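You operate a simulated robot arm through the tools that you are given. There is no shell and no other tool. Be economical: measure what you need, move in short steps, check, and stop when the job is done.

You run a simulated robot arm. Do the job below in one go: nothing can be reset, and whatever is moved stays where it is left.

JOB
Latch the block and push each adapter into the hole of its size.

The check looks at the end state, three seconds after you hand in, the way a careful person would. Anything else that was tipped, shoved, dropped, spilled or broken makes it a failure.

ROBOT AND FRAMES
A 7-joint arm with a two-finger parallel gripper, fixed in place. Base frame: the origin is at the foot of the arm, x ahead of it, y to its left, z up; the work surface is at about z = 85. Units: cm, rad, N and s.
With the tool pointing down near the work surface it reaches from about 24 to 68 cm from the base axis. Its first joint turns from -1.152 to 1.152 rad. Payload 2.4 kg.
Tool frame: the origin (TCP) lies between the finger pads and is the grasp point; the fingertips stand 3 cm ahead of it; z points along the fingers, y is the line along which they close. The gripper opens to 9.4 cm. The fingers are 2.8 cm wide and 1 cm thick; the gripper's body (5 by 9.6 cm) begins 5.5 cm behind the TCP.
Orientation is that of the tool frame in the base frame, as a unit quaternion [x, y, z, w]. With the fingers straight down and closing along the base's y, the tool's x points along the base's -x, its y along +y and its z along -z.

CONTROLS
- The arm moves only by the tool step_arm. Its argument "moves" is one flat list of numbers, 7 for each row, row after row: the shift along the tool's x, y, z in units of 250 mm (1.0 is 250 mm), then the turn, a rotation vector about the tool's x, y, z in units of 120 degrees (1.0 is 120 degrees), then the finger opening in cm, from 0 to 9.4. In form: [dx, dy, dz, rx, ry, rz, grip, dx, dy, dz, rx, ry, rz, grip, ...]. A call has 1 to 8 rows; each row is the pose to reach, as a shift and turn from the pose commanded when the call began, along the tool's axes at that moment. A call with a number of a shift or a turn outside -1 to 1 is refused whole. A row lasts 0.2 s, in which the tool goes at most 5 cm and 0.15 rad; a call with a longer step from one row to the next is refused whole, and so is a gripper value outside its range. A pose out of reach is approached as far as the arm can. The call stops where the force on the tool passes 90 N (or 10 N more than at its start, if that is more) or the arm is blocked; 0.2 s more then pass. The fingers move at their own pace (about 15.3 cm/s each) and stop on an object; they squeeze with about 39 N. The grip force told is the motor's: it shows also when the fingers shut on nothing. Time passes only in rows, and 0.2 s behind the last, so rows that repeat a pose let the fingers close. It gives the time, the measured TCP pose, the force on the tool (base axes), the opening and the grip force at its end, in the units of the frame above (readings bear some noise).
- Cameras (640 x 400 px; columns grow to the right, rows downward): "scene" is fixed at [3.32, 46.47, 145.66]; the picture's right is [-0.81, -0.58, 0.00], its down [-0.27, 0.37, -0.89] and it looks along [0.52, -0.72, -0.46] (base axes); focal length 360 px, centre (320, 200). "wrist" rides on the gripper at [7.6, 1.4, -10.2] in the tool frame; the picture's right is [-0.18, 0.98, 0.00], its down [-0.75, -0.14, -0.64] and it looks along [-0.63, -0.12, 0.77] (tool axes); focal length 243 px, centre (320, 200). There is no depth. A picture from a camera that has moved, and an enlarged one, comes with that camera's place and axes in the base frame and with its lens.
- capture(camera): a new picture of that camera. It takes no simulated time.
- close_up(camera, box): a new picture of the part [left, top, right, bottom] of that camera's present view, enlarged. It takes no simulated time.
- job_done(): hands the job in; it is judged then, once.

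Work in short steps. Places have to be worked out from the pictures, the camera data and where the tool is seen: move nearer, look again, correct. Check each grasp and each placing, and mend what went wrong. You have 120 turns and 84 pictures in all, those below and enlarged ones among them. Open the gripper and draw the arm clear of the work before you hand the job in, unless the task says otherwise; then end with one line.

The tools are called after "Emit:" as a command line: name --argument value ..., lists and objects as JSON in quotes. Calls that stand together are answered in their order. step_arm: Moves the arm, as the interface text tells. Its arguments: {"type":"object","properties":{"moves":{"type":"array"}},"required":["moves"]} The other tools are called the same way: capture (camera) takes a picture; close_up (camera, box) takes an enlarged picture of a part of a camera's view; job_done () hands the job in.

At the start:

```text
time: 0.0
tcp_pos: [34.63, -0.56, 123.43]
ee_rot: [-0.001, 1.0, 0.0, 0.0]
contact_force: [0.0, -0.4, -0.1]
finger_gap: 9.4
finger_force: 0.0
```

scene: 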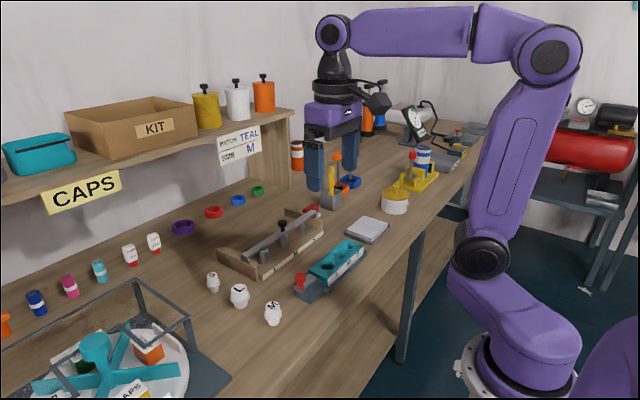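
wrist: 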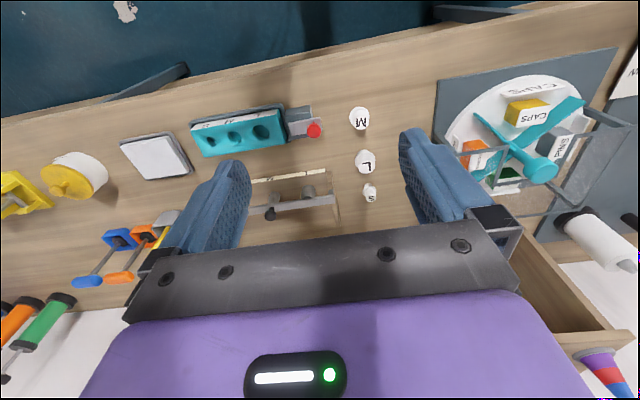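

The teal block with three holes sits on a grey base with a red-knobbed slide, and white adapters S, L, M stand beside it. I take enlarged views of both first.

Emit:
close_up --camera "scene" --box '[190, 220, 390, 345]'

Emit:
close_up --camera "wrist" --box '[180, 85, 400, 222]'

```text
3.20 times, centred on (290, 282) of scene
camera zoom: at [3.32, 46.47, 145.66], right [-0.81, -0.58, 0.0], down [-0.27, 0.37, -0.89], along [0.52, -0.72, -0.46], focal length 1153 px, centre (416, -64)
```

zoom: 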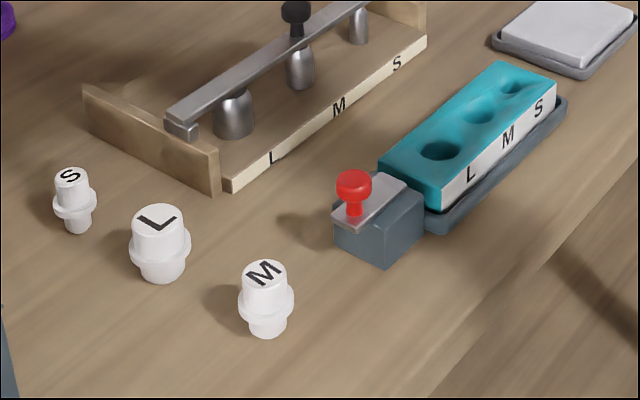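

```text
2.91 times, centred on (290, 154) of wrist
camera zoom: at [26.97, 0.86, 133.73], right [0.18, 0.98, 0.0], down [0.75, -0.14, 0.64], along [0.63, -0.12, -0.77], focal length 706 px, centre (407, 335)
```

zoom: 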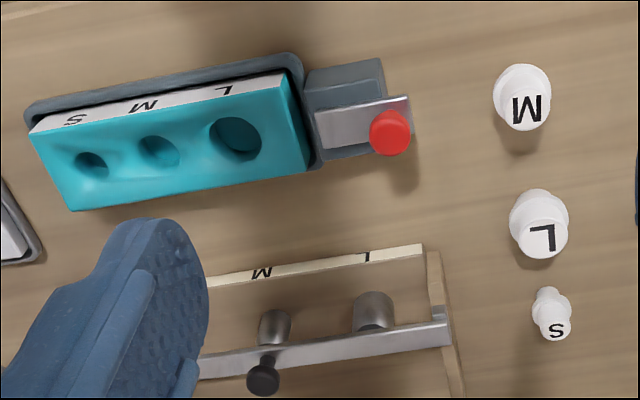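

The latch is a sliding plate with a red knob at about (45, -4), the holes are near x=44.7 at y=-14, -19.5 and -24, and the adapters are near y≈6 at x≈45.5, 56 and 65. I go over the block for a closer look.

Emit:
step_arm --moves '[0, -0.12, 0.1, 0, 0, 0, 9.4, 0, -0.24, 0.2, 0, 0, 0, 9.4, 0, -0.36, 0.3, 0, 0, 0, 9.4, 0, -0.48, 0.4, 0, 0, 0, 9.4, 0, -0.5, 0.48, 0, 0, 0, 9.4]'

Emit:
capture --camera "wrist"

```text
time: 1.2
tcp_pos: [34.44, -13.1, 111.46]
ee_rot: [0.0, 1.0, 0.0, 0.0]
contact_force: [-0.1, 0.4, 0.4]
finger_gap: 9.4
finger_force: 0.1
```

```text
79 pictures are left
camera wrist: at [26.85, -11.73, 121.8], right [0.18, 0.98, 0.0], down [0.75, -0.14, 0.64], along [0.63, -0.12, -0.77], focal length 243 px, centre (320, 200)
```

wrist: 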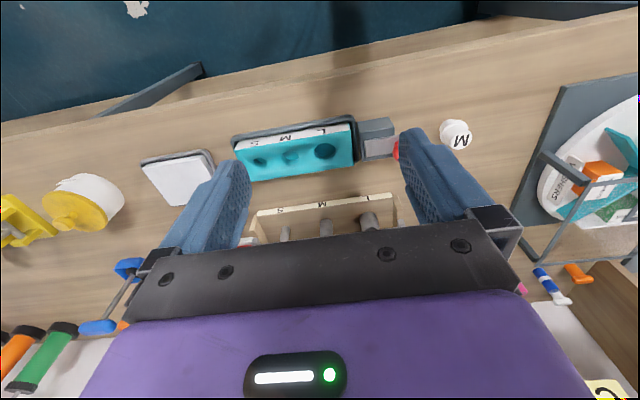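

Emit:
close_up --camera "wrist" --box '[225, 100, 417, 220]'

Emit:
close_up --camera "scene" --box '[280, 225, 384, 290]'

```text
3.33 times, centred on (321, 160) of wrist
camera zoom: at [26.85, -11.73, 121.8], right [0.18, 0.98, 0.0], down [0.75, -0.14, 0.64], along [0.63, -0.12, -0.77], focal length 809 px, centre (317, 333)
```

zoom: 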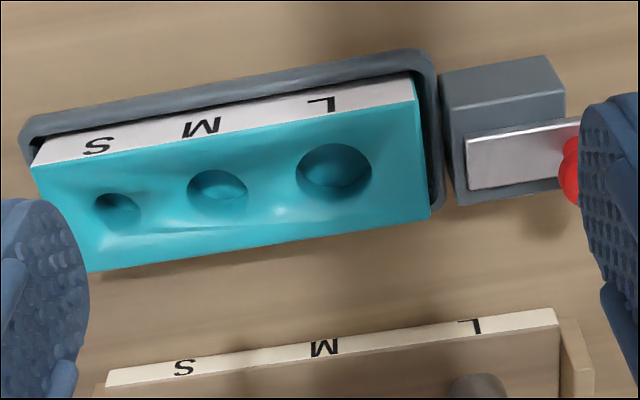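

```text
6.15 times, centred on (332, 258) of scene
camera zoom: at [3.32, 46.47, 145.66], right [-0.81, -0.58, 0.0], down [-0.27, 0.37, -0.89], along [0.52, -0.72, -0.46], focal length 2218 px, centre (246, -154)
```

zoom: 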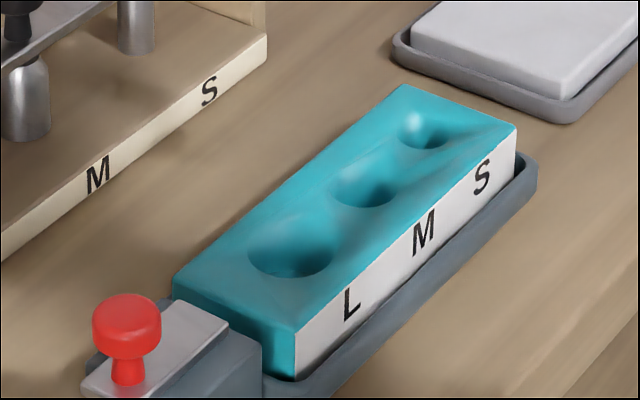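

I need a better view of the latch and its height relative to the block, so I shift in y and descend.

Emit:
step_arm --moves '[0.08, 0.12, 0.1, 0, 0, 0, 9.4, 0.16, 0.24, 0.2, 0, 0, 0, 9.4, 0.2, 0.26, 0.26, 0, 0, 0, 9.4]'

Emit:
capture --camera "wrist"

```text
time: 2.0
tcp_pos: [29.56, -6.49, 105.03]
ee_rot: [0.0, 1.0, 0.0, -0.001]
contact_force: [0.2, -0.1, -0.4]
finger_gap: 9.41
finger_force: 0.1
```

```text
76 pictures are left
camera wrist: at [22.08, -5.04, 115.38], right [0.18, 0.98, 0.0], down [0.75, -0.14, 0.64], along [0.63, -0.12, -0.77], focal length 243 px, centre (320, 200)
```

wrist: 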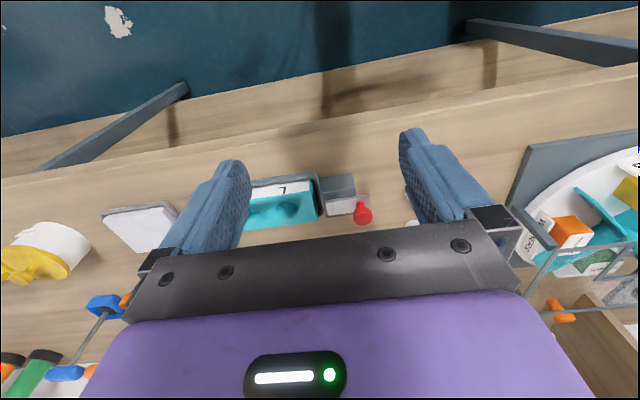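

Emit:
close_up --camera "wrist" --box '[240, 165, 400, 235]'

Emit:
close_up --camera "scene" --box '[285, 240, 365, 300]'

```text
4.00 times, centred on (320, 200) of wrist
camera zoom: at [22.08, -5.04, 115.38], right [0.18, 0.98, 0.0], down [0.75, -0.14, 0.64], along [0.63, -0.12, -0.77], focal length 970 px, centre (320, 200)
```

zoom: 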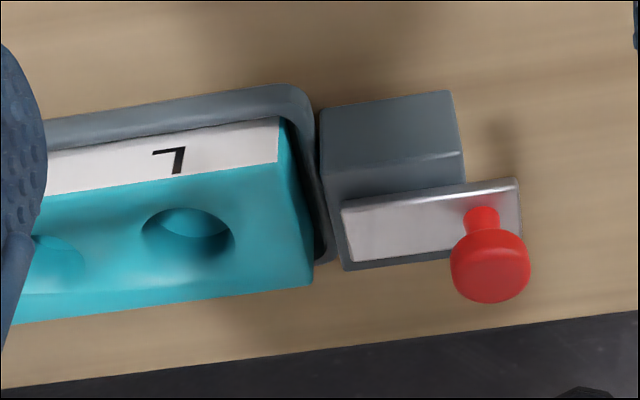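

```text
6.67 times, centred on (325, 270) of scene
camera zoom: at [3.32, 46.47, 145.66], right [-0.81, -0.58, 0.0], down [-0.27, 0.37, -0.89], along [0.52, -0.72, -0.46], focal length 2403 px, centre (287, -267)
```

zoom: 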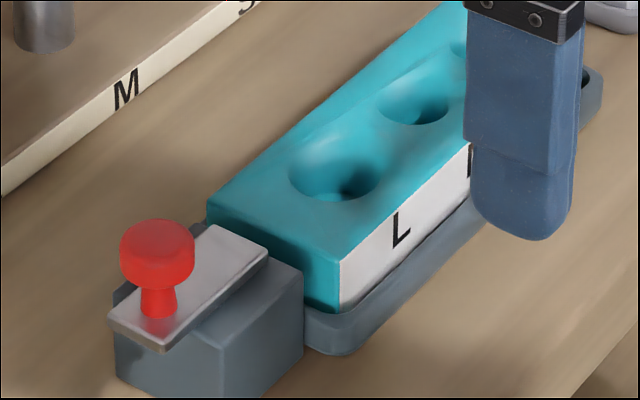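

Triangulated: the plate top is at z≈89.4 and the block top at about 88.5, so the plate slides over the block. The knob cap is at (45.9, -3.6), z≈91.5. I'll close the fingers and position on the knob's +y side, above it for now.

Emit:
step_arm --moves '[-0.15, 0.07, 0, 0, 0, 0, 6, -0.3, 0.14, 0, 0, 0, 0, 3, -0.45, 0.2, 0, 0, 0, 0, 0, -0.6, 0.27, 0, 0, 0, 0, 0, -0.65, 0.29, 0, 0, 0, 0, 0, -0.65, 0.29, 0.15, 0, 0, 0, 0, -0.65, 0.29, 0.28, 0, 0, 0, 0]'

Emit:
capture --camera "wrist"

Emit:
close_up --camera "scene" --box '[250, 220, 378, 300]'

```text
time: 3.6
tcp_pos: [45.91, 0.99, 98.08]
ee_rot: [0.0, 1.0, 0.0, 0.001]
contact_force: [-0.2, 0.6, -0.6]
finger_gap: 0.0
finger_force: 33.1
```

```text
73 pictures are left
camera wrist: at [38.27, 2.35, 108.39], right [0.18, 0.98, 0.0], down [0.75, -0.14, 0.64], along [0.63, -0.12, -0.77], focal length 243 px, centre (320, 200)
```

wrist: 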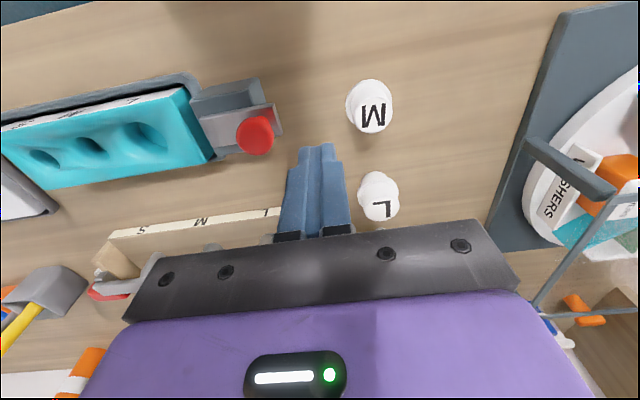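

```text
5.00 times, centred on (314, 260) of scene
camera zoom: at [3.32, 46.47, 145.66], right [-0.81, -0.58, 0.0], down [-0.27, 0.37, -0.89], along [0.52, -0.72, -0.46], focal length 1802 px, centre (350, -100)
```

zoom: 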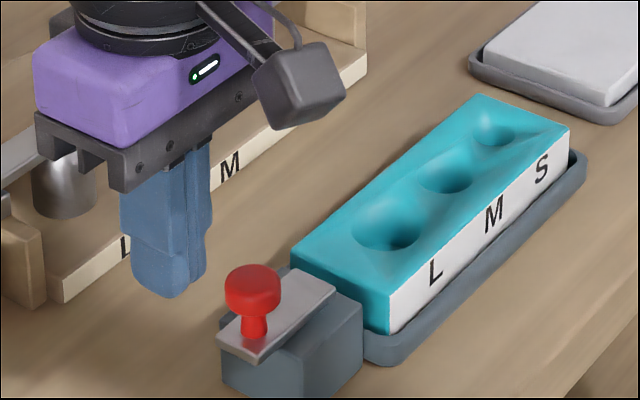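

The knob reads as x≈45.2, y≈-3.8. I'll go down beside it and push slowly along -y.

Emit:
step_arm --moves '[0.026, 0, 0.1, 0, 0, 0, 0, 0.026, 0, 0.19, 0, 0, 0, 0, 0.026, -0.06, 0.19, 0, 0, 0, 0, 0.026, -0.09, 0.19, 0, 0, 0, 0, 0.026, -0.12, 0.19, 0, 0, 0, 0, 0.026, -0.14, 0.19, 0, 0, 0, 0]'

Emit:
close_up --camera "scene" --box '[250, 220, 378, 300]'

```text
time: 5.0
tcp_pos: [45.09, -2.81, 93.14]
ee_rot: [0.001, 1.0, 0.0, 0.0]
contact_force: [-0.2, 1.1, 0.6]
finger_gap: 0.0
finger_force: 32.4
```

```text
5.00 times, centred on (314, 260) of scene
camera zoom: at [3.32, 46.47, 145.66], right [-0.81, -0.58, 0.0], down [-0.27, 0.37, -0.89], along [0.52, -0.72, -0.46], focal length 1802 px, centre (350, -100)
```

zoom: 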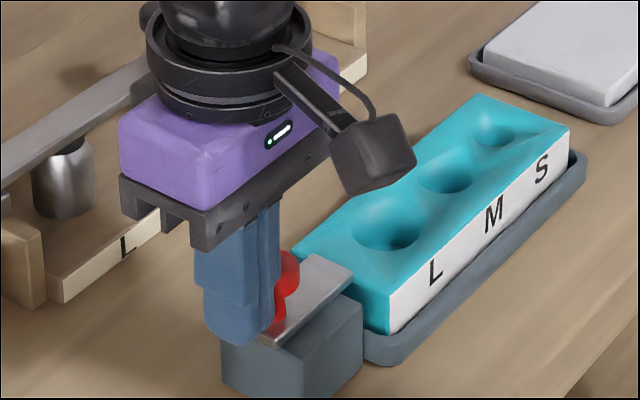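

The plate is sliding freely, with about 1 N on the tool. I keep pushing in small steps until it stops.

Emit:
step_arm --moves '[0, -0.02, 0, 0, 0, 0, 0, 0, -0.04, 0, 0, 0, 0, 0, 0, -0.06, 0, 0, 0, 0, 0, 0, -0.08, 0, 0, 0, 0, 0]'

Emit:
close_up --camera "scene" --box '[250, 220, 378, 300]'

Emit:
close_up --camera "wrist" --box '[120, 60, 360, 210]'

```text
time: 6.0
tcp_pos: [45.03, -4.46, 93.24]
ee_rot: [-0.001, 1.0, 0.0, -0.002]
contact_force: [-1.5, 17.9, 1.5]
finger_gap: 0.03
finger_force: 32.6
```

```text
5.00 times, centred on (314, 260) of scene
camera zoom: at [3.31, 46.52, 145.64], right [-0.81, -0.58, 0.0], down [-0.27, 0.37, -0.89], along [0.52, -0.72, -0.46], focal length 1802 px, centre (350, -100)
```

zoom: 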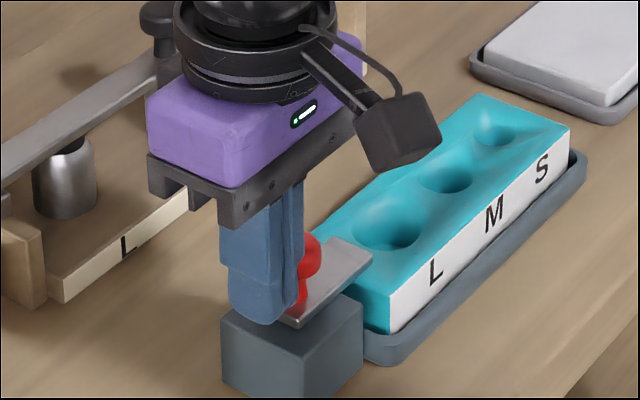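

```text
2.67 times, centred on (240, 135) of wrist
camera zoom: at [37.55, -3.12, 103.57], right [0.18, 0.98, 0.0], down [0.76, -0.14, 0.64], along [0.63, -0.12, -0.77], focal length 647 px, centre (533, 373)
```

zoom: 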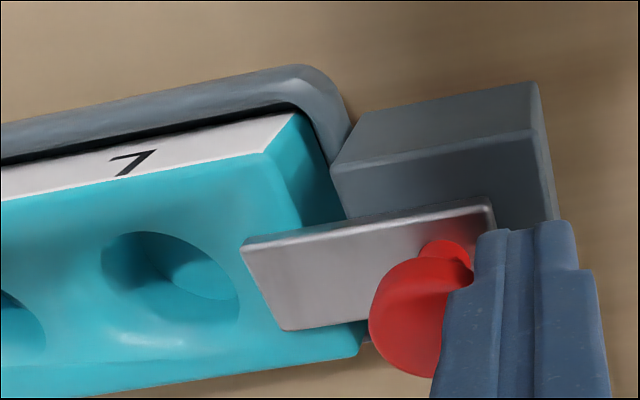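

The plate now overlaps the block, and the force has risen to 18 N. One slight further push will show whether this is the end stop.

Emit:
step_arm --moves '[0, -0.015, 0, 0, 0, 0, 0, 0, -0.03, 0, 0, 0, 0, 0]'

```text
time: 6.6
tcp_pos: [45.17, -4.72, 93.1]
ee_rot: [-0.008, 1.0, 0.001, -0.001]
contact_force: [-5.4, 54.7, 11.0]
finger_gap: 0.0
finger_force: 33.0
```

The force rises steeply with no travel, so that is the end stop. I back off and go up, then look.

Emit:
step_arm --moves '[0, 0.06, 0, 0, 0, 0, 0, 0, 0.12, 0, 0, 0, 0, 0, 0, 0.16, -0.1, 0, 0, 0, 0, 0, 0.2, -0.25, 0, 0, 0, 3, 0.05, 0.3, -0.38, 0, 0, 0, 6, 0.1, 0.38, -0.5, 0, 0, 0, 6]'

Emit:
capture --camera "wrist"

Emit:
close_up --camera "scene" --box '[180, 220, 372, 340]'

```text
time: 8.0
tcp_pos: [42.45, 4.01, 105.83]
ee_rot: [0.001, 1.0, 0.0, -0.001]
contact_force: [1.7, 0.4, -0.1]
finger_gap: 6.0
finger_force: 0.0
```

```text
68 pictures are left
camera wrist: at [34.96, 5.4, 116.23], right [0.18, 0.98, 0.0], down [0.75, -0.14, 0.64], along [0.63, -0.12, -0.77], focal length 243 px, centre (320, 200)
```

wrist: 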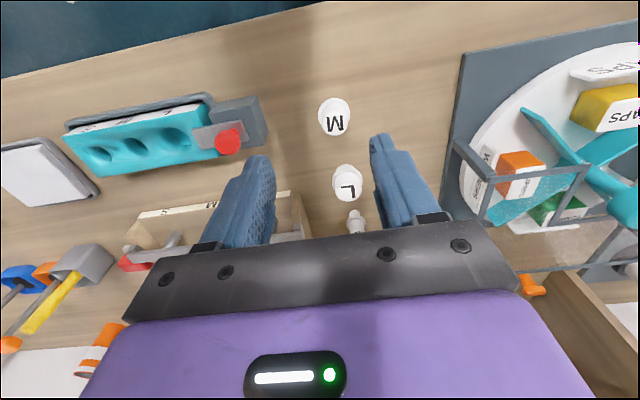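

```text
3.33 times, centred on (276, 280) of scene
camera zoom: at [3.32, 46.47, 145.66], right [-0.81, -0.58, 0.0], down [-0.27, 0.37, -0.89], along [0.52, -0.72, -0.46], focal length 1201 px, centre (467, -67)
```

zoom: 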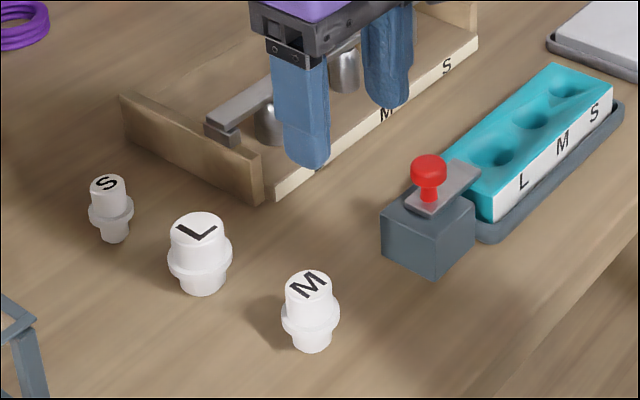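

The latch is home. There's little room between neighbours along y, so I'll turn the gripper 90° to close along x for all three adapters.

Emit:
step_arm --moves '[0, 0, 0, 0, 0, 0.07, 6, 0, 0, 0, 0, 0, 0.14, 6, 0, 0, 0, 0, 0, 0.21, 6, 0, 0, 0, 0, 0, 0.28, 6, 0, 0, 0, 0, 0, 0.35, 6, 0, 0, 0, 0, 0, 0.42, 6, 0, 0, 0, 0, 0, 0.49, 6, 0, 0, 0, 0, 0, 0.55, 6]'

Emit:
step_arm --moves '[0, 0, 0, 0, 0, 0.07, 6, 0, 0, 0, 0, 0, 0.14, 6, 0, 0, 0, 0, 0, 0.2, 6]'

Emit:
capture --camera "wrist"

```text
time: 9.8
tcp_pos: [42.63, 3.87, 105.63]
ee_rot: [0.546, 0.838, 0.001, 0.0]
contact_force: [-0.7, -0.5, -0.2]
finger_gap: 5.98
finger_force: 0.1
```

```text
time: 10.6
tcp_pos: [42.68, 3.94, 105.49]
ee_rot: [0.708, 0.706, 0.0, -0.001]
contact_force: [0.3, 0.0, 0.0]
finger_gap: 6.0
finger_force: 0.0
```

```text
66 pictures are left
camera wrist: at [44.2, 11.55, 115.98], right [0.98, -0.19, 0.0], down [-0.14, -0.75, 0.64], along [-0.12, -0.63, -0.77], focal length 243 px, centre (320, 200)
```

wrist: 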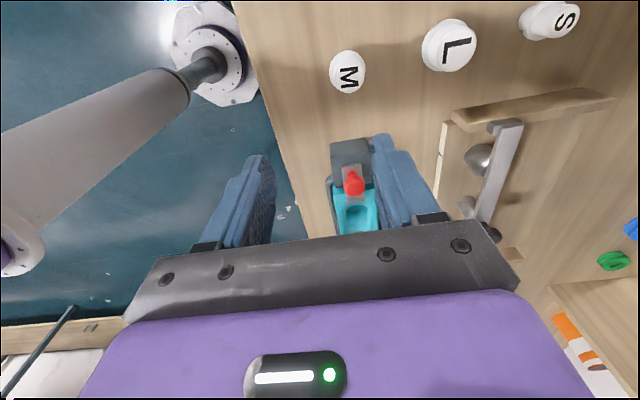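

M is at about (45.9, 5.0). I hover above it and check heights and centring from both cameras.

Emit:
step_arm --moves '[0.02, 0.06, 0.15, 0, 0, 0, 6, 0.044, 0.128, 0.3, 0, 0, 0, 6, 0.044, 0.128, 0.42, 0, 0, 0, 6]'

Emit:
capture --camera "wrist"

Emit:
close_up --camera "scene" --box '[200, 250, 328, 330]'

```text
time: 11.4
tcp_pos: [45.83, 5.21, 94.91]
ee_rot: [0.707, 0.707, 0.0, 0.0]
contact_force: [1.4, 0.1, -0.2]
finger_gap: 6.01
finger_force: 0.1
```

```text
65 pictures are left
camera wrist: at [47.26, 12.71, 105.32], right [0.98, -0.18, 0.0], down [-0.14, -0.75, 0.64], along [-0.12, -0.63, -0.77], focal length 243 px, centre (320, 200)
```

wrist: 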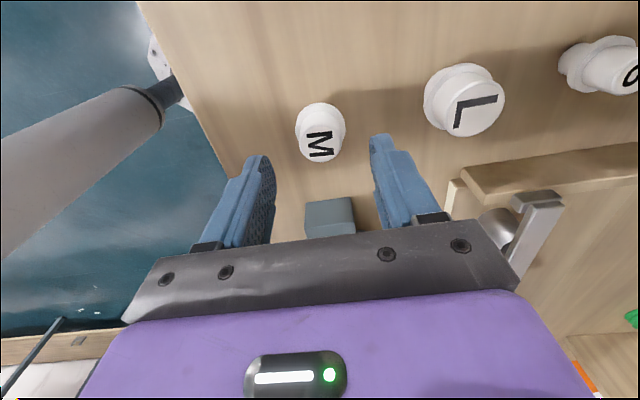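

```text
5.00 times, centred on (264, 290) of scene
camera zoom: at [3.32, 46.47, 145.66], right [-0.81, -0.58, 0.0], down [-0.27, 0.37, -0.89], along [0.52, -0.72, -0.46], focal length 1802 px, centre (600, -250)
```

zoom: 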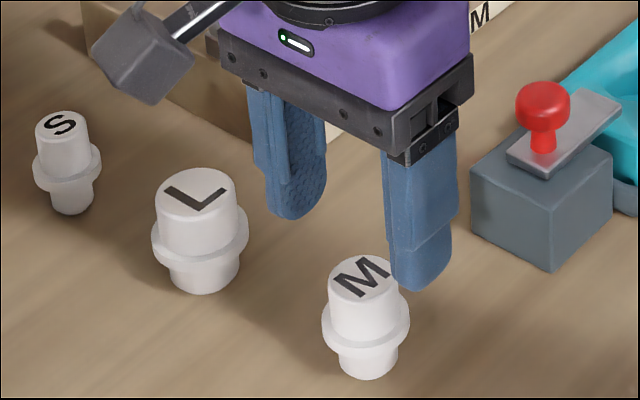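

M is confirmed at (45.8, 5.0), with its top at about 89.4 and flange top about 87.7. I go down to TCP z=91.0 (fingertips at 88.0) and grip.

Emit:
step_arm --moves '[-0.006, 0, 0.08, 0, 0, 0, 6, -0.006, 0, 0.156, 0, 0, 0, 6, -0.006, 0, 0.156, 0, 0, 0, 2, -0.006, 0, 0.156, 0, 0, 0, 2, -0.006, 0, 0.156, 0, 0, 0, 2]'

Emit:
close_up --camera "scene" --box '[200, 250, 328, 330]'

Emit:
capture --camera "wrist"

```text
time: 12.6
tcp_pos: [45.77, 5.03, 91.23]
ee_rot: [0.707, 0.707, 0.0, 0.0]
contact_force: [0.1, -0.2, -0.8]
finger_gap: 2.81
finger_force: 38.9
```

```text
5.00 times, centred on (264, 290) of scene
camera zoom: at [3.32, 46.47, 145.66], right [-0.81, -0.58, 0.0], down [-0.27, 0.37, -0.89], along [0.52, -0.72, -0.46], focal length 1802 px, centre (600, -250)
```

zoom: 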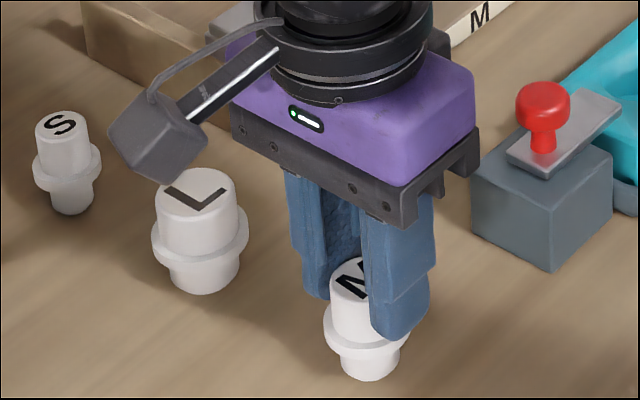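

```text
62 pictures are left
camera wrist: at [47.18, 12.64, 101.64], right [0.98, -0.18, 0.0], down [-0.14, -0.75, 0.64], along [-0.12, -0.63, -0.77], focal length 243 px, centre (320, 200)
```

wrist: 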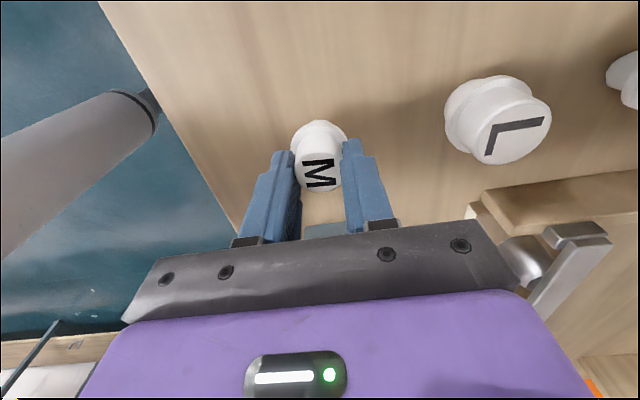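

M is gripped at 2.81 cm. I lift and carry it toward the M hole.

Emit:
step_arm --moves '[0, 0, -0.18, 0, 0, 0, 2, 0, 0, -0.36, 0, 0, 0, 2, -0.1, 0, -0.44, 0, 0, 0, 2, -0.28, -0.02, -0.44, 0, 0, 0, 2, -0.46, -0.04, -0.44, 0, 0, 0, 2, -0.64, -0.04, -0.44, 0, 0, 0, 2, -0.82, -0.04, -0.44, 0, 0, 0, 2, -0.97, -0.044, -0.44, 0, 0, 0, 2]'

Emit:
capture --camera "wrist"

Emit:
close_up --camera "scene" --box '[270, 190, 398, 270]'

```text
time: 14.4
tcp_pos: [44.65, -19.24, 102.15]
ee_rot: [0.707, 0.707, 0.0, 0.0]
contact_force: [0.1, -0.1, 0.1]
finger_gap: 2.84
finger_force: 39.0
```

```text
61 pictures are left
camera wrist: at [46.16, -11.54, 112.53], right [0.98, -0.18, 0.0], down [-0.14, -0.75, 0.64], along [-0.12, -0.63, -0.77], focal length 243 px, centre (320, 200)
```

wrist: 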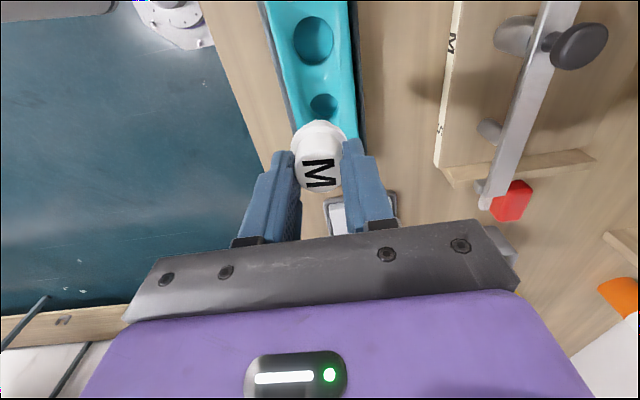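

```text
5.00 times, centred on (334, 230) of scene
camera zoom: at [3.32, 46.47, 145.66], right [-0.81, -0.58, 0.0], down [-0.27, 0.37, -0.89], along [0.52, -0.72, -0.46], focal length 1802 px, centre (250, 50)
```

zoom: 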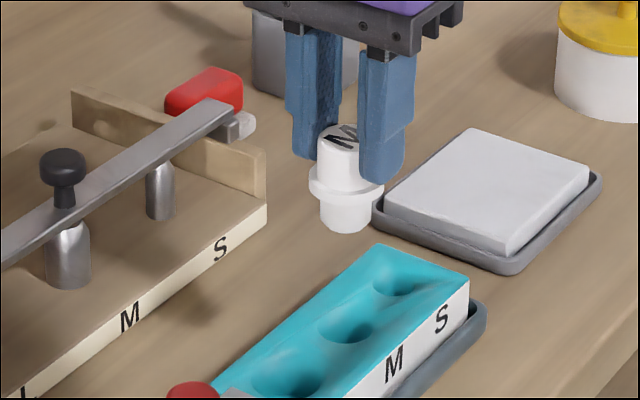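

The holes compute to x≈44.9 and y≈-14.4, -19.7 and -24.7. I'll shift 4 cm further in -y so the M hole is fully in view and I can measure it precisely.

Emit:
step_arm --moves '[-0.15, 0, 0, 0, 0, 0, 2, -0.15, 0, 0, 0, 0, 0, 2]'

Emit:
close_up --camera "wrist" --box '[220, 0, 420, 125]'

```text
time: 15.0
tcp_pos: [44.94, -22.98, 102.16]
ee_rot: [0.707, 0.707, 0.0, 0.001]
contact_force: [0.0, -0.2, -0.1]
finger_gap: 2.81
finger_force: 38.8
```

```text
3.20 times, centred on (320, 62) of wrist
camera zoom: at [46.4, -15.31, 112.47], right [0.98, -0.18, 0.0], down [-0.14, -0.75, 0.64], along [-0.12, -0.63, -0.77], focal length 776 px, centre (320, 640)
```

zoom: 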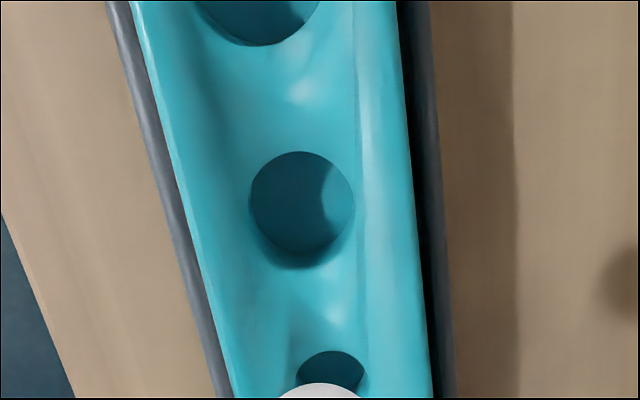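

The M hole is at (45.0, -19.7). I check the adapter's offset in the grip with a close-up.

Emit:
close_up --camera "wrist" --box '[256, 100, 384, 220]'

```text
3.33 times, centred on (320, 160) of wrist
camera zoom: at [46.4, -15.31, 112.47], right [0.98, -0.18, 0.0], down [-0.14, -0.75, 0.64], along [-0.12, -0.63, -0.77], focal length 809 px, centre (320, 333)
```

zoom: 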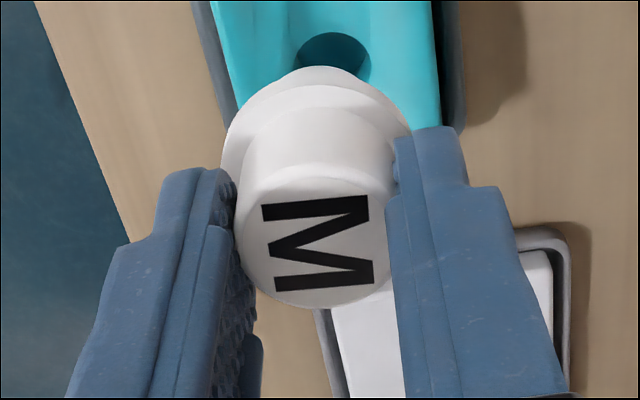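

The adapter sits about 0.25 cm toward -y in the grip, so I aim the TCP at (45.0, -19.45). I lower until the stem is just above the block, then check.

Emit:
step_arm --moves '[0.141, 0.004, 0, 0, 0, 0, 2, 0.141, 0.004, 0.13, 0, 0, 0, 2, 0.141, 0.004, 0.24, 0, 0, 0, 2, 0.141, 0.004, 0.24, 0, 0, 0, 2]'

Emit:
close_up --camera "wrist" --box '[220, 40, 420, 165]'

Emit:
close_up --camera "scene" --box '[280, 210, 376, 270]'

```text
time: 16.0
tcp_pos: [44.9, -19.53, 96.17]
ee_rot: [0.707, 0.707, 0.0, 0.0]
contact_force: [-0.5, -0.5, -0.1]
finger_gap: 2.8
finger_force: 38.9
```

```text
3.20 times, centred on (320, 102) of wrist
camera zoom: at [46.25, -11.9, 106.55], right [0.98, -0.18, 0.0], down [-0.14, -0.75, 0.64], along [-0.12, -0.63, -0.77], focal length 776 px, centre (320, 512)
```

zoom: 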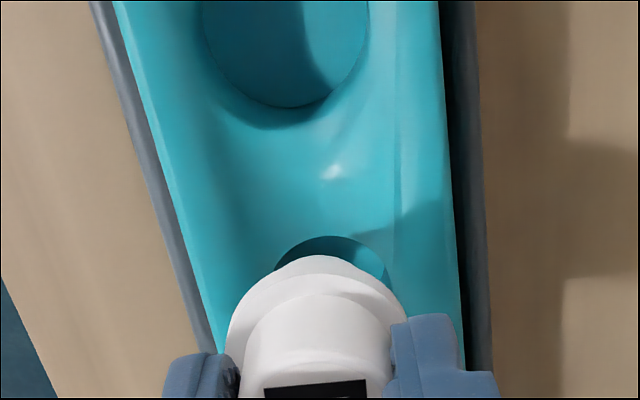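

```text
6.67 times, centred on (328, 240) of scene
camera zoom: at [3.32, 46.47, 145.66], right [-0.81, -0.58, 0.0], down [-0.27, 0.37, -0.89], along [0.52, -0.72, -0.46], focal length 2403 px, centre (267, -67)
```

zoom: 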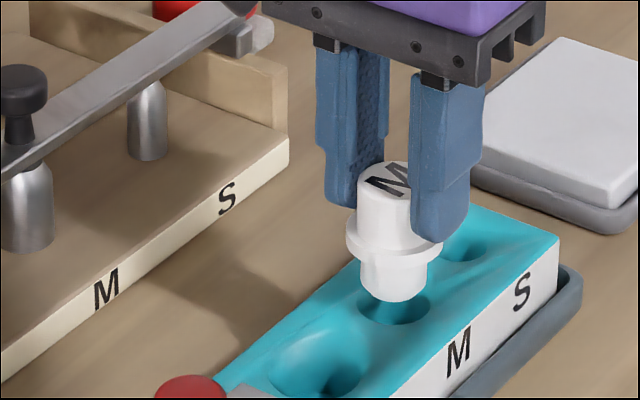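

The scene view shows the hole slightly further in -y than the stem. I shift (+0.2, -0.45), lower 0.8 cm, and compare again.

Emit:
step_arm --moves '[-0.018, 0.008, 0, 0, 0, 0, 2, -0.018, 0.008, 0.032, 0, 0, 0, 2, -0.018, 0.008, 0.032, 0, 0, 0, 2]'

Emit:
close_up --camera "wrist" --box '[260, 80, 380, 155]'

Emit:
close_up --camera "scene" --box '[304, 220, 368, 260]'

```text
time: 16.8
tcp_pos: [45.0, -20.18, 95.61]
ee_rot: [0.707, 0.707, 0.0, 0.0]
contact_force: [0.5, -0.7, -0.9]
finger_gap: 2.81
finger_force: 38.9
```

```text
5.33 times, centred on (320, 118) of wrist
camera zoom: at [46.49, -12.5, 105.89], right [0.98, -0.18, 0.0], down [-0.14, -0.75, 0.64], along [-0.12, -0.63, -0.77], focal length 1294 px, centre (320, 640)
```

zoom: 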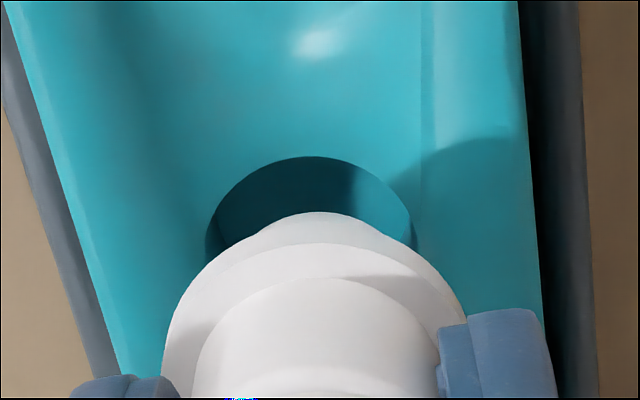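

```text
10.00 times, centred on (336, 240) of scene
camera zoom: at [3.32, 46.47, 145.66], right [-0.81, -0.58, 0.0], down [-0.27, 0.37, -0.89], along [0.52, -0.72, -0.46], focal length 3604 px, centre (160, -200)
```

zoom: 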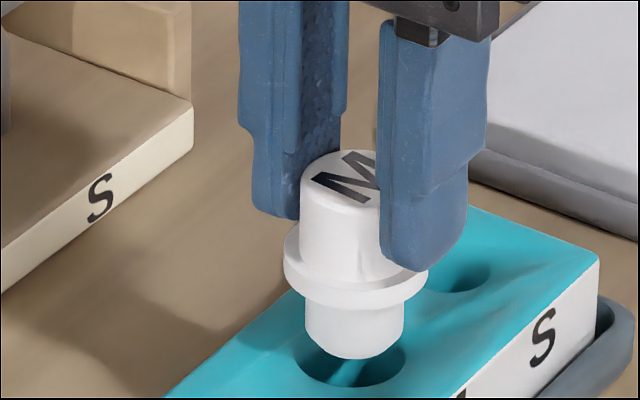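

The column comparison in both views suggests shifting by (-0.1, +0.25) and puts the rim at z≈88.9. I apply that and descend slowly with force watching.

Emit:
step_arm --moves '[0.01, -0.004, 0, 0, 0, 0, 2, 0.01, -0.004, 0.02, 0, 0, 0, 2, 0.01, -0.004, 0.04, 0, 0, 0, 2, 0.01, -0.004, 0.06, 0, 0, 0, 2]'

Emit:
close_up --camera "wrist" --box '[260, 80, 380, 155]'

Emit:
close_up --camera "scene" --box '[304, 220, 368, 260]'

```text
time: 17.8
tcp_pos: [44.95, -19.91, 93.91]
ee_rot: [0.707, 0.707, 0.0, 0.0]
contact_force: [1.0, 0.6, -0.3]
finger_gap: 2.83
finger_force: 39.1
```

```text
5.33 times, centred on (320, 118) of wrist
camera zoom: at [46.4, -12.32, 104.25], right [0.98, -0.18, 0.0], down [-0.14, -0.75, 0.64], along [-0.12, -0.63, -0.77], focal length 1294 px, centre (320, 640)
```

zoom: 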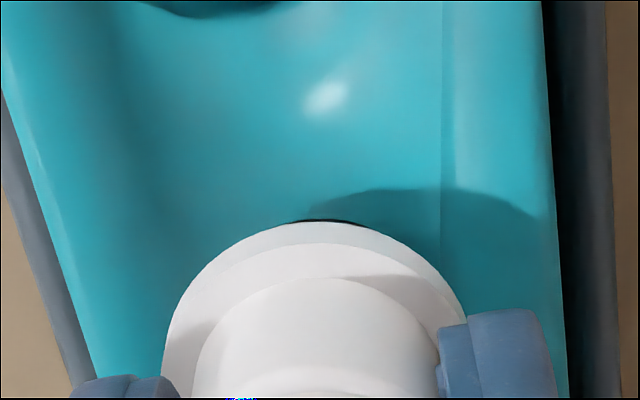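

```text
10.00 times, centred on (336, 240) of scene
camera zoom: at [3.32, 46.47, 145.66], right [-0.81, -0.58, 0.0], down [-0.27, 0.37, -0.89], along [0.52, -0.72, -0.46], focal length 3604 px, centre (160, -200)
```

zoom: 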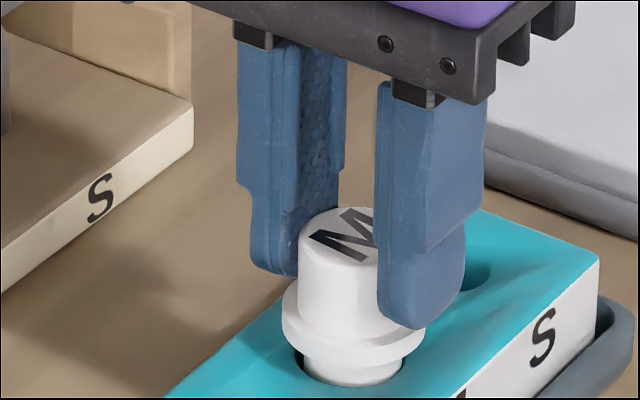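

The stem has entered the hole with no force on the tool. I keep lowering until the flange seats.

Emit:
step_arm --moves '[0, 0, 0.016, 0, 0, 0, 2, 0, 0, 0.032, 0, 0, 0, 2, 0, 0, 0.048, 0, 0, 0, 2, 0, 0, 0.06, 0, 0, 0, 2]'

Emit:
close_up --camera "scene" --box '[304, 220, 368, 260]'

```text
time: 18.8
tcp_pos: [45.09, -19.86, 92.51]
ee_rot: [0.707, 0.707, 0.0, 0.001]
contact_force: [-8.1, 0.2, 28.3]
finger_gap: 2.83
finger_force: 38.9
```

```text
10.00 times, centred on (336, 240) of scene
camera zoom: at [3.26, 46.49, 145.65], right [-0.81, -0.58, 0.0], down [-0.27, 0.37, -0.89], along [0.52, -0.72, -0.46], focal length 3604 px, centre (160, -200)
```

zoom: 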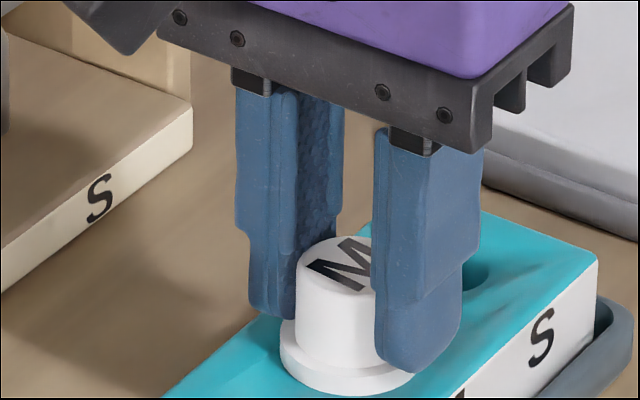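

There's 28 N on the tool and the flange is nearly on the block. I press a bit more to see whether it still moves.

Emit:
step_arm --moves '[0, 0, 0.012, 0, 0, 0, 2, 0, 0, 0.024, 0, 0, 0, 2, 0, 0, 0.024, 0, 0, 0, 2]'

Emit:
close_up --camera "scene" --box '[304, 220, 368, 260]'

```text
time: 19.4
tcp_pos: [45.17, -20.04, 92.5]
ee_rot: [0.707, 0.707, 0.001, 0.004]
contact_force: [-3.3, 1.2, 20.3]
finger_gap: 2.84
finger_force: 39.2
stopped in row 2: the force on the tool passed its limit (the readings are from after the stop); the commanded pose is now the measured one
```

```text
10.00 times, centred on (336, 240) of scene
camera zoom: at [3.28, 46.49, 145.65], right [-0.81, -0.58, 0.0], down [-0.27, 0.37, -0.89], along [0.52, -0.72, -0.46], focal length 3604 px, centre (160, -200)
```

zoom: 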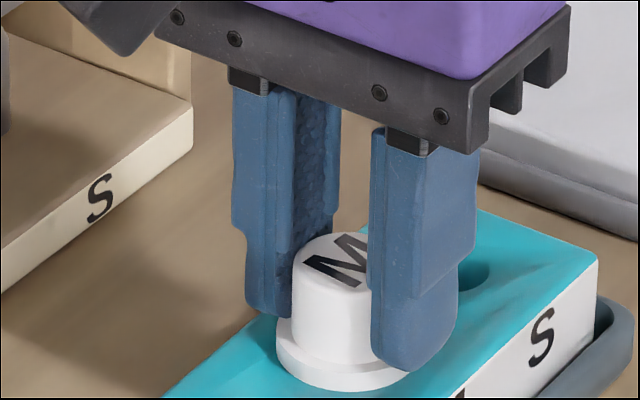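

It's firm at >90 N with no further travel. I release, rise, and inspect.

Emit:
step_arm --moves '[0, 0, 0, 0, 0, 0, 5, 0, 0, 0, 0, 0, 0, 5, 0, 0, -0.12, 0, 0, 0, 5, 0, 0, -0.3, 0, 0, 0, 5, -0.1, 0, -0.4, 0, 0, 0, 5, -0.2, 0, -0.4, 0, 0, 0, 5]'

Emit:
close_up --camera "scene" --box '[280, 215, 376, 275]'

Emit:
close_up --camera "wrist" --box '[220, 0, 420, 125]'

```text
time: 20.8
tcp_pos: [45.17, -24.94, 102.39]
ee_rot: [0.707, 0.707, 0.001, 0.003]
contact_force: [0.4, -0.2, -0.3]
finger_gap: 5.01
finger_force: 0.1
```

```text
6.67 times, centred on (328, 245) of scene
camera zoom: at [3.32, 46.47, 145.66], right [-0.81, -0.58, 0.0], down [-0.27, 0.37, -0.89], along [0.52, -0.72, -0.46], focal length 2403 px, centre (267, -100)
```

zoom: 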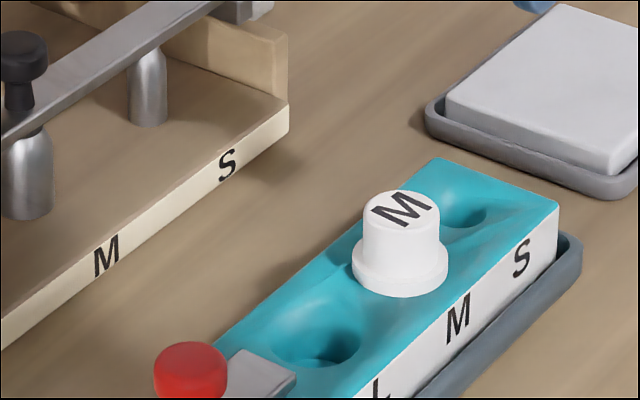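

```text
3.20 times, centred on (320, 62) of wrist
camera zoom: at [46.55, -17.5, 112.75], right [0.98, -0.18, 0.0], down [-0.14, -0.75, 0.64], along [-0.12, -0.63, -0.77], focal length 776 px, centre (320, 640)
```

zoom: 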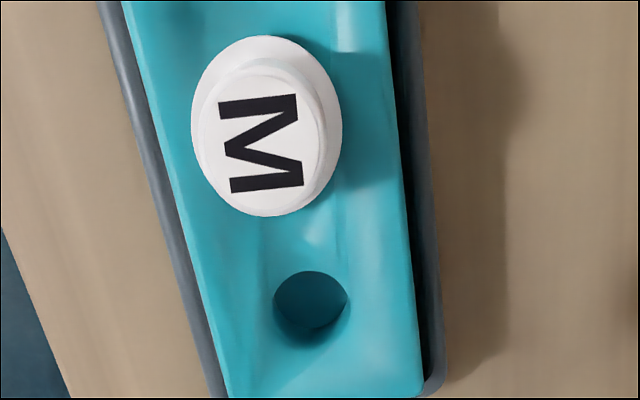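

M is in. I check its seating at high zoom.

Emit:
close_up --camera "scene" --box '[322, 234, 354, 264]'

```text
13.33 times, centred on (338, 249) of scene
camera zoom: at [3.32, 46.47, 145.66], right [-0.81, -0.58, 0.0], down [-0.27, 0.37, -0.89], along [0.52, -0.72, -0.46], focal length 4806 px, centre (80, -453)
```

zoom: 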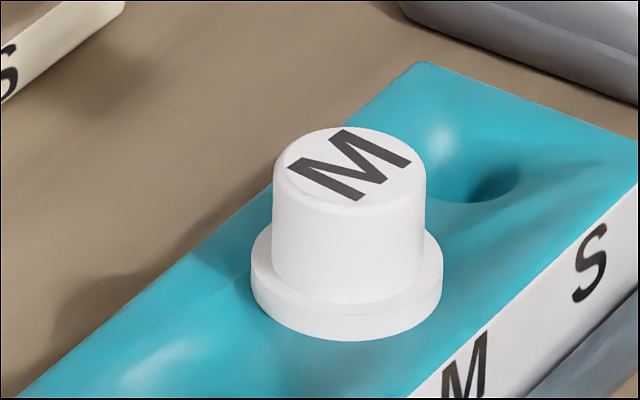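

M is seated flush and upright. Next is L near (55.4, 5.4), so I travel there.

Emit:
step_arm --moves '[0.18, 0, 0, 0, 0, 0, 6, 0.36, 0, 0, 0, 0, 0, 6, 0.54, 0, 0, 0, 0, 0, 6, 0.72, 0.05, 0, 0, 0, 0, 6, 0.9, 0.12, 0, 0, 0, 0, 6, 0.98, 0.24, 0, 0, 0, 0, 6]'

Emit:
step_arm --moves '[0.1, 0.1, 0, 0, 0, 0, 6, 0.23, 0.17, 0.05, 0, 0, 0, 6, 0.23, 0.17, 0.1, 0, 0, 0, 6]'

Emit:
capture --camera "wrist"

```text
time: 22.2
tcp_pos: [50.79, -0.18, 102.14]
ee_rot: [0.707, 0.707, 0.0, 0.003]
contact_force: [0.2, -0.4, -0.1]
finger_gap: 5.96
finger_force: 0.1
```

```text
time: 23.0
tcp_pos: [54.98, 5.35, 99.87]
ee_rot: [0.708, 0.707, 0.001, 0.003]
contact_force: [0.4, -0.8, 0.6]
finger_gap: 6.02
finger_force: 0.1
```

```text
46 pictures are left
camera wrist: at [56.52, 12.95, 110.17], right [0.98, -0.18, 0.01], down [-0.14, -0.75, 0.64], along [-0.11, -0.63, -0.77], focal length 243 px, centre (320, 200)
```

wrist: 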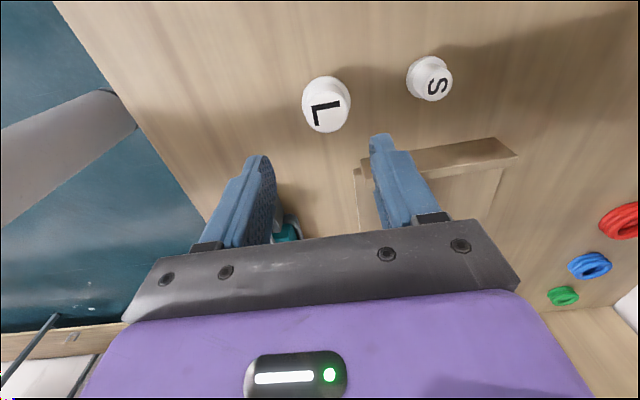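

L reads at (55.7, 5.8). I move in over it and recheck before gripping.

Emit:
step_arm --moves '[0.018, 0.026, 0.1, 0, 0, 0, 6.5, 0.018, 0.026, 0.2, 0, 0, 0, 6.5, 0.018, 0.026, 0.2, 0, 0, 0, 6.5]'

Emit:
close_up --camera "wrist" --box '[220, 70, 420, 195]'

Emit:
close_up --camera "scene" --box '[190, 240, 286, 300]'

```text
time: 23.8
tcp_pos: [55.67, 5.74, 94.78]
ee_rot: [0.707, 0.707, 0.0, 0.004]
contact_force: [0.5, -0.6, -0.2]
finger_gap: 6.5
finger_force: 0.1
```

```text
3.20 times, centred on (320, 132) of wrist
camera zoom: at [57.07, 13.4, 105.14], right [0.98, -0.18, 0.01], down [-0.14, -0.75, 0.64], along [-0.12, -0.63, -0.77], focal length 776 px, centre (320, 416)
```

zoom: 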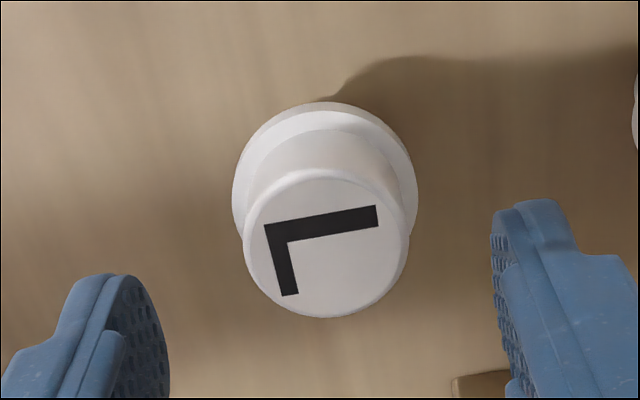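

```text
6.67 times, centred on (238, 270) of scene
camera zoom: at [3.32, 46.47, 145.66], right [-0.81, -0.58, 0.0], down [-0.27, 0.37, -0.89], along [0.52, -0.72, -0.46], focal length 2403 px, centre (867, -267)
```

zoom: 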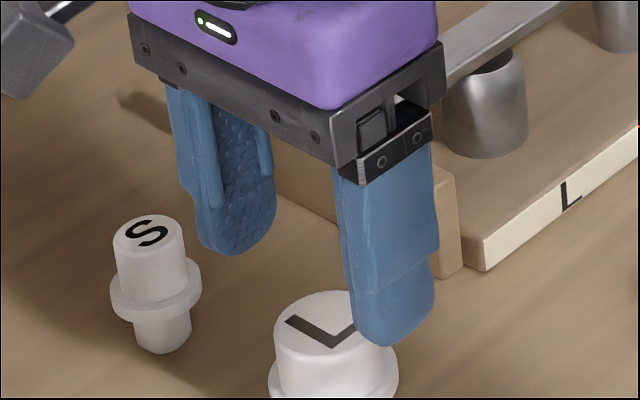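

L's centre is at about (55.7, 5.5). I adjust y, descend to z≈91.2 and grip.

Emit:
step_arm --moves '[-0.01, 0, 0.07, 0, 0, 0, 6.5, -0.01, 0, 0.143, 0, 0, 0, 6.5, -0.01, 0, 0.143, 0, 0, 0, 3, -0.01, 0, 0.143, 0, 0, 0, 3, -0.01, 0, 0.143, 0, 0, 0, 3]'

Emit:
close_up --camera "wrist" --box '[220, 70, 420, 195]'

Emit:
close_up --camera "scene" --box '[190, 240, 286, 300]'

```text
time: 25.0
tcp_pos: [55.94, 5.45, 91.22]
ee_rot: [0.707, 0.707, 0.001, 0.002]
contact_force: [0.7, -0.1, 0.8]
finger_gap: 3.35
finger_force: 39.5
```

```text
3.20 times, centred on (320, 132) of wrist
camera zoom: at [57.34, 13.18, 101.55], right [0.98, -0.18, 0.01], down [-0.14, -0.75, 0.64], along [-0.12, -0.63, -0.77], focal length 776 px, centre (320, 416)
```

zoom: 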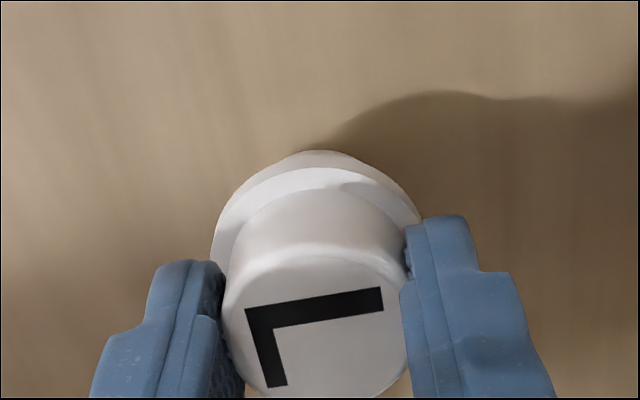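

```text
6.67 times, centred on (238, 270) of scene
camera zoom: at [3.32, 46.47, 145.66], right [-0.81, -0.58, 0.0], down [-0.27, 0.37, -0.89], along [0.52, -0.72, -0.46], focal length 2403 px, centre (867, -267)
```

zoom: 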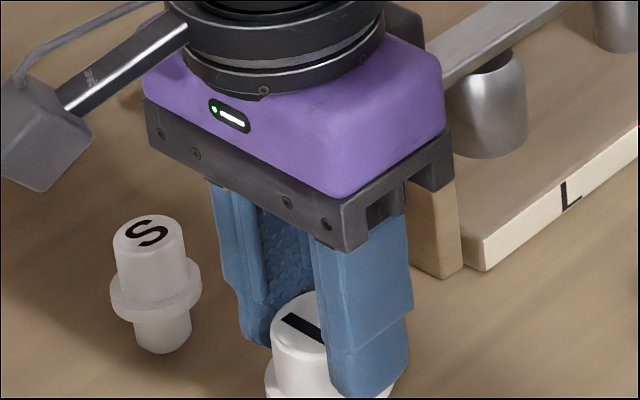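

L is gripped at 3.35 cm. I lift, move back in -x first to stay clear of the rack, then go along y to the L hole.

Emit:
step_arm --moves '[0, 0, -0.18, 0, 0, 0, 3, 0, 0, -0.36, 0, 0, 0, 3, 0, -0.15, -0.44, 0, 0, 0, 3, 0, -0.33, -0.44, 0, 0, 0, 3, -0.15, -0.43, -0.44, 0, 0, 0, 3, -0.34, -0.437, -0.44, 0, 0, 0, 3, -0.53, -0.437, -0.44, 0, 0, 0, 3, -0.72, -0.437, -0.44, 0, 0, 0, 3]'

Emit:
step_arm --moves '[-0.16, 0, 0, 0, 0, 0, 3, -0.22, 0, 0, 0, 0, 0, 3, -0.22, 0, 0, 0, 0, 0, 3]'

Emit:
close_up --camera "wrist" --box '[220, 0, 420, 125]'

Emit:
close_up --camera "wrist" --box '[240, 100, 400, 200]'

```text
time: 26.8
tcp_pos: [45.2, -12.74, 102.1]
ee_rot: [0.706, 0.708, 0.001, 0.003]
contact_force: [-0.8, -0.8, -0.5]
finger_gap: 3.36
finger_force: 39.1
```

```text
time: 27.6
tcp_pos: [45.06, -18.22, 101.95]
ee_rot: [0.708, 0.707, 0.0, 0.003]
contact_force: [0.2, 0.2, 1.0]
finger_gap: 3.34
finger_force: 38.7
```

```text
3.20 times, centred on (320, 62) of wrist
camera zoom: at [46.34, -10.48, 112.32], right [0.98, -0.18, 0.0], down [-0.14, -0.75, 0.64], along [-0.12, -0.63, -0.77], focal length 776 px, centre (320, 640)
```

zoom: 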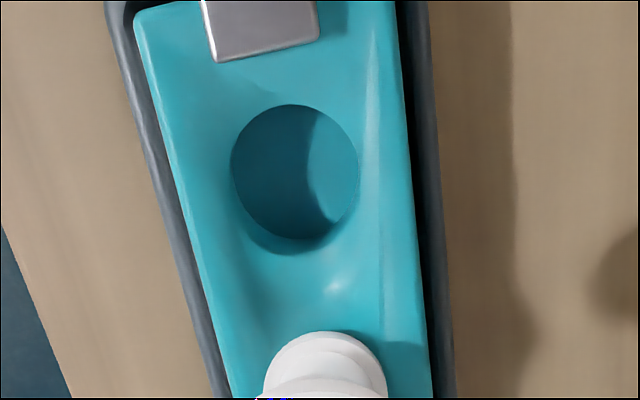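

```text
4.00 times, centred on (320, 150) of wrist
camera zoom: at [46.34, -10.48, 112.32], right [0.98, -0.18, 0.0], down [-0.14, -0.75, 0.64], along [-0.12, -0.63, -0.77], focal length 970 px, centre (320, 400)
```

zoom: 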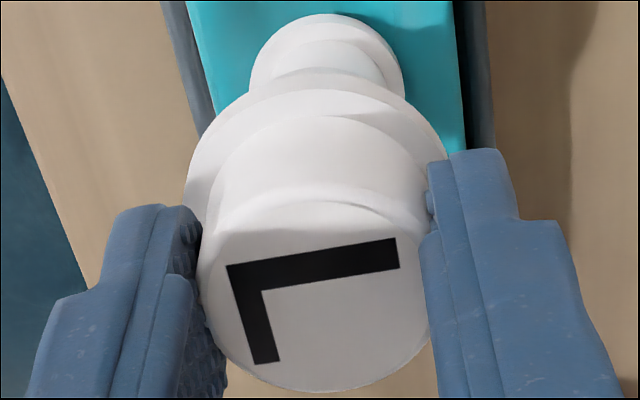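

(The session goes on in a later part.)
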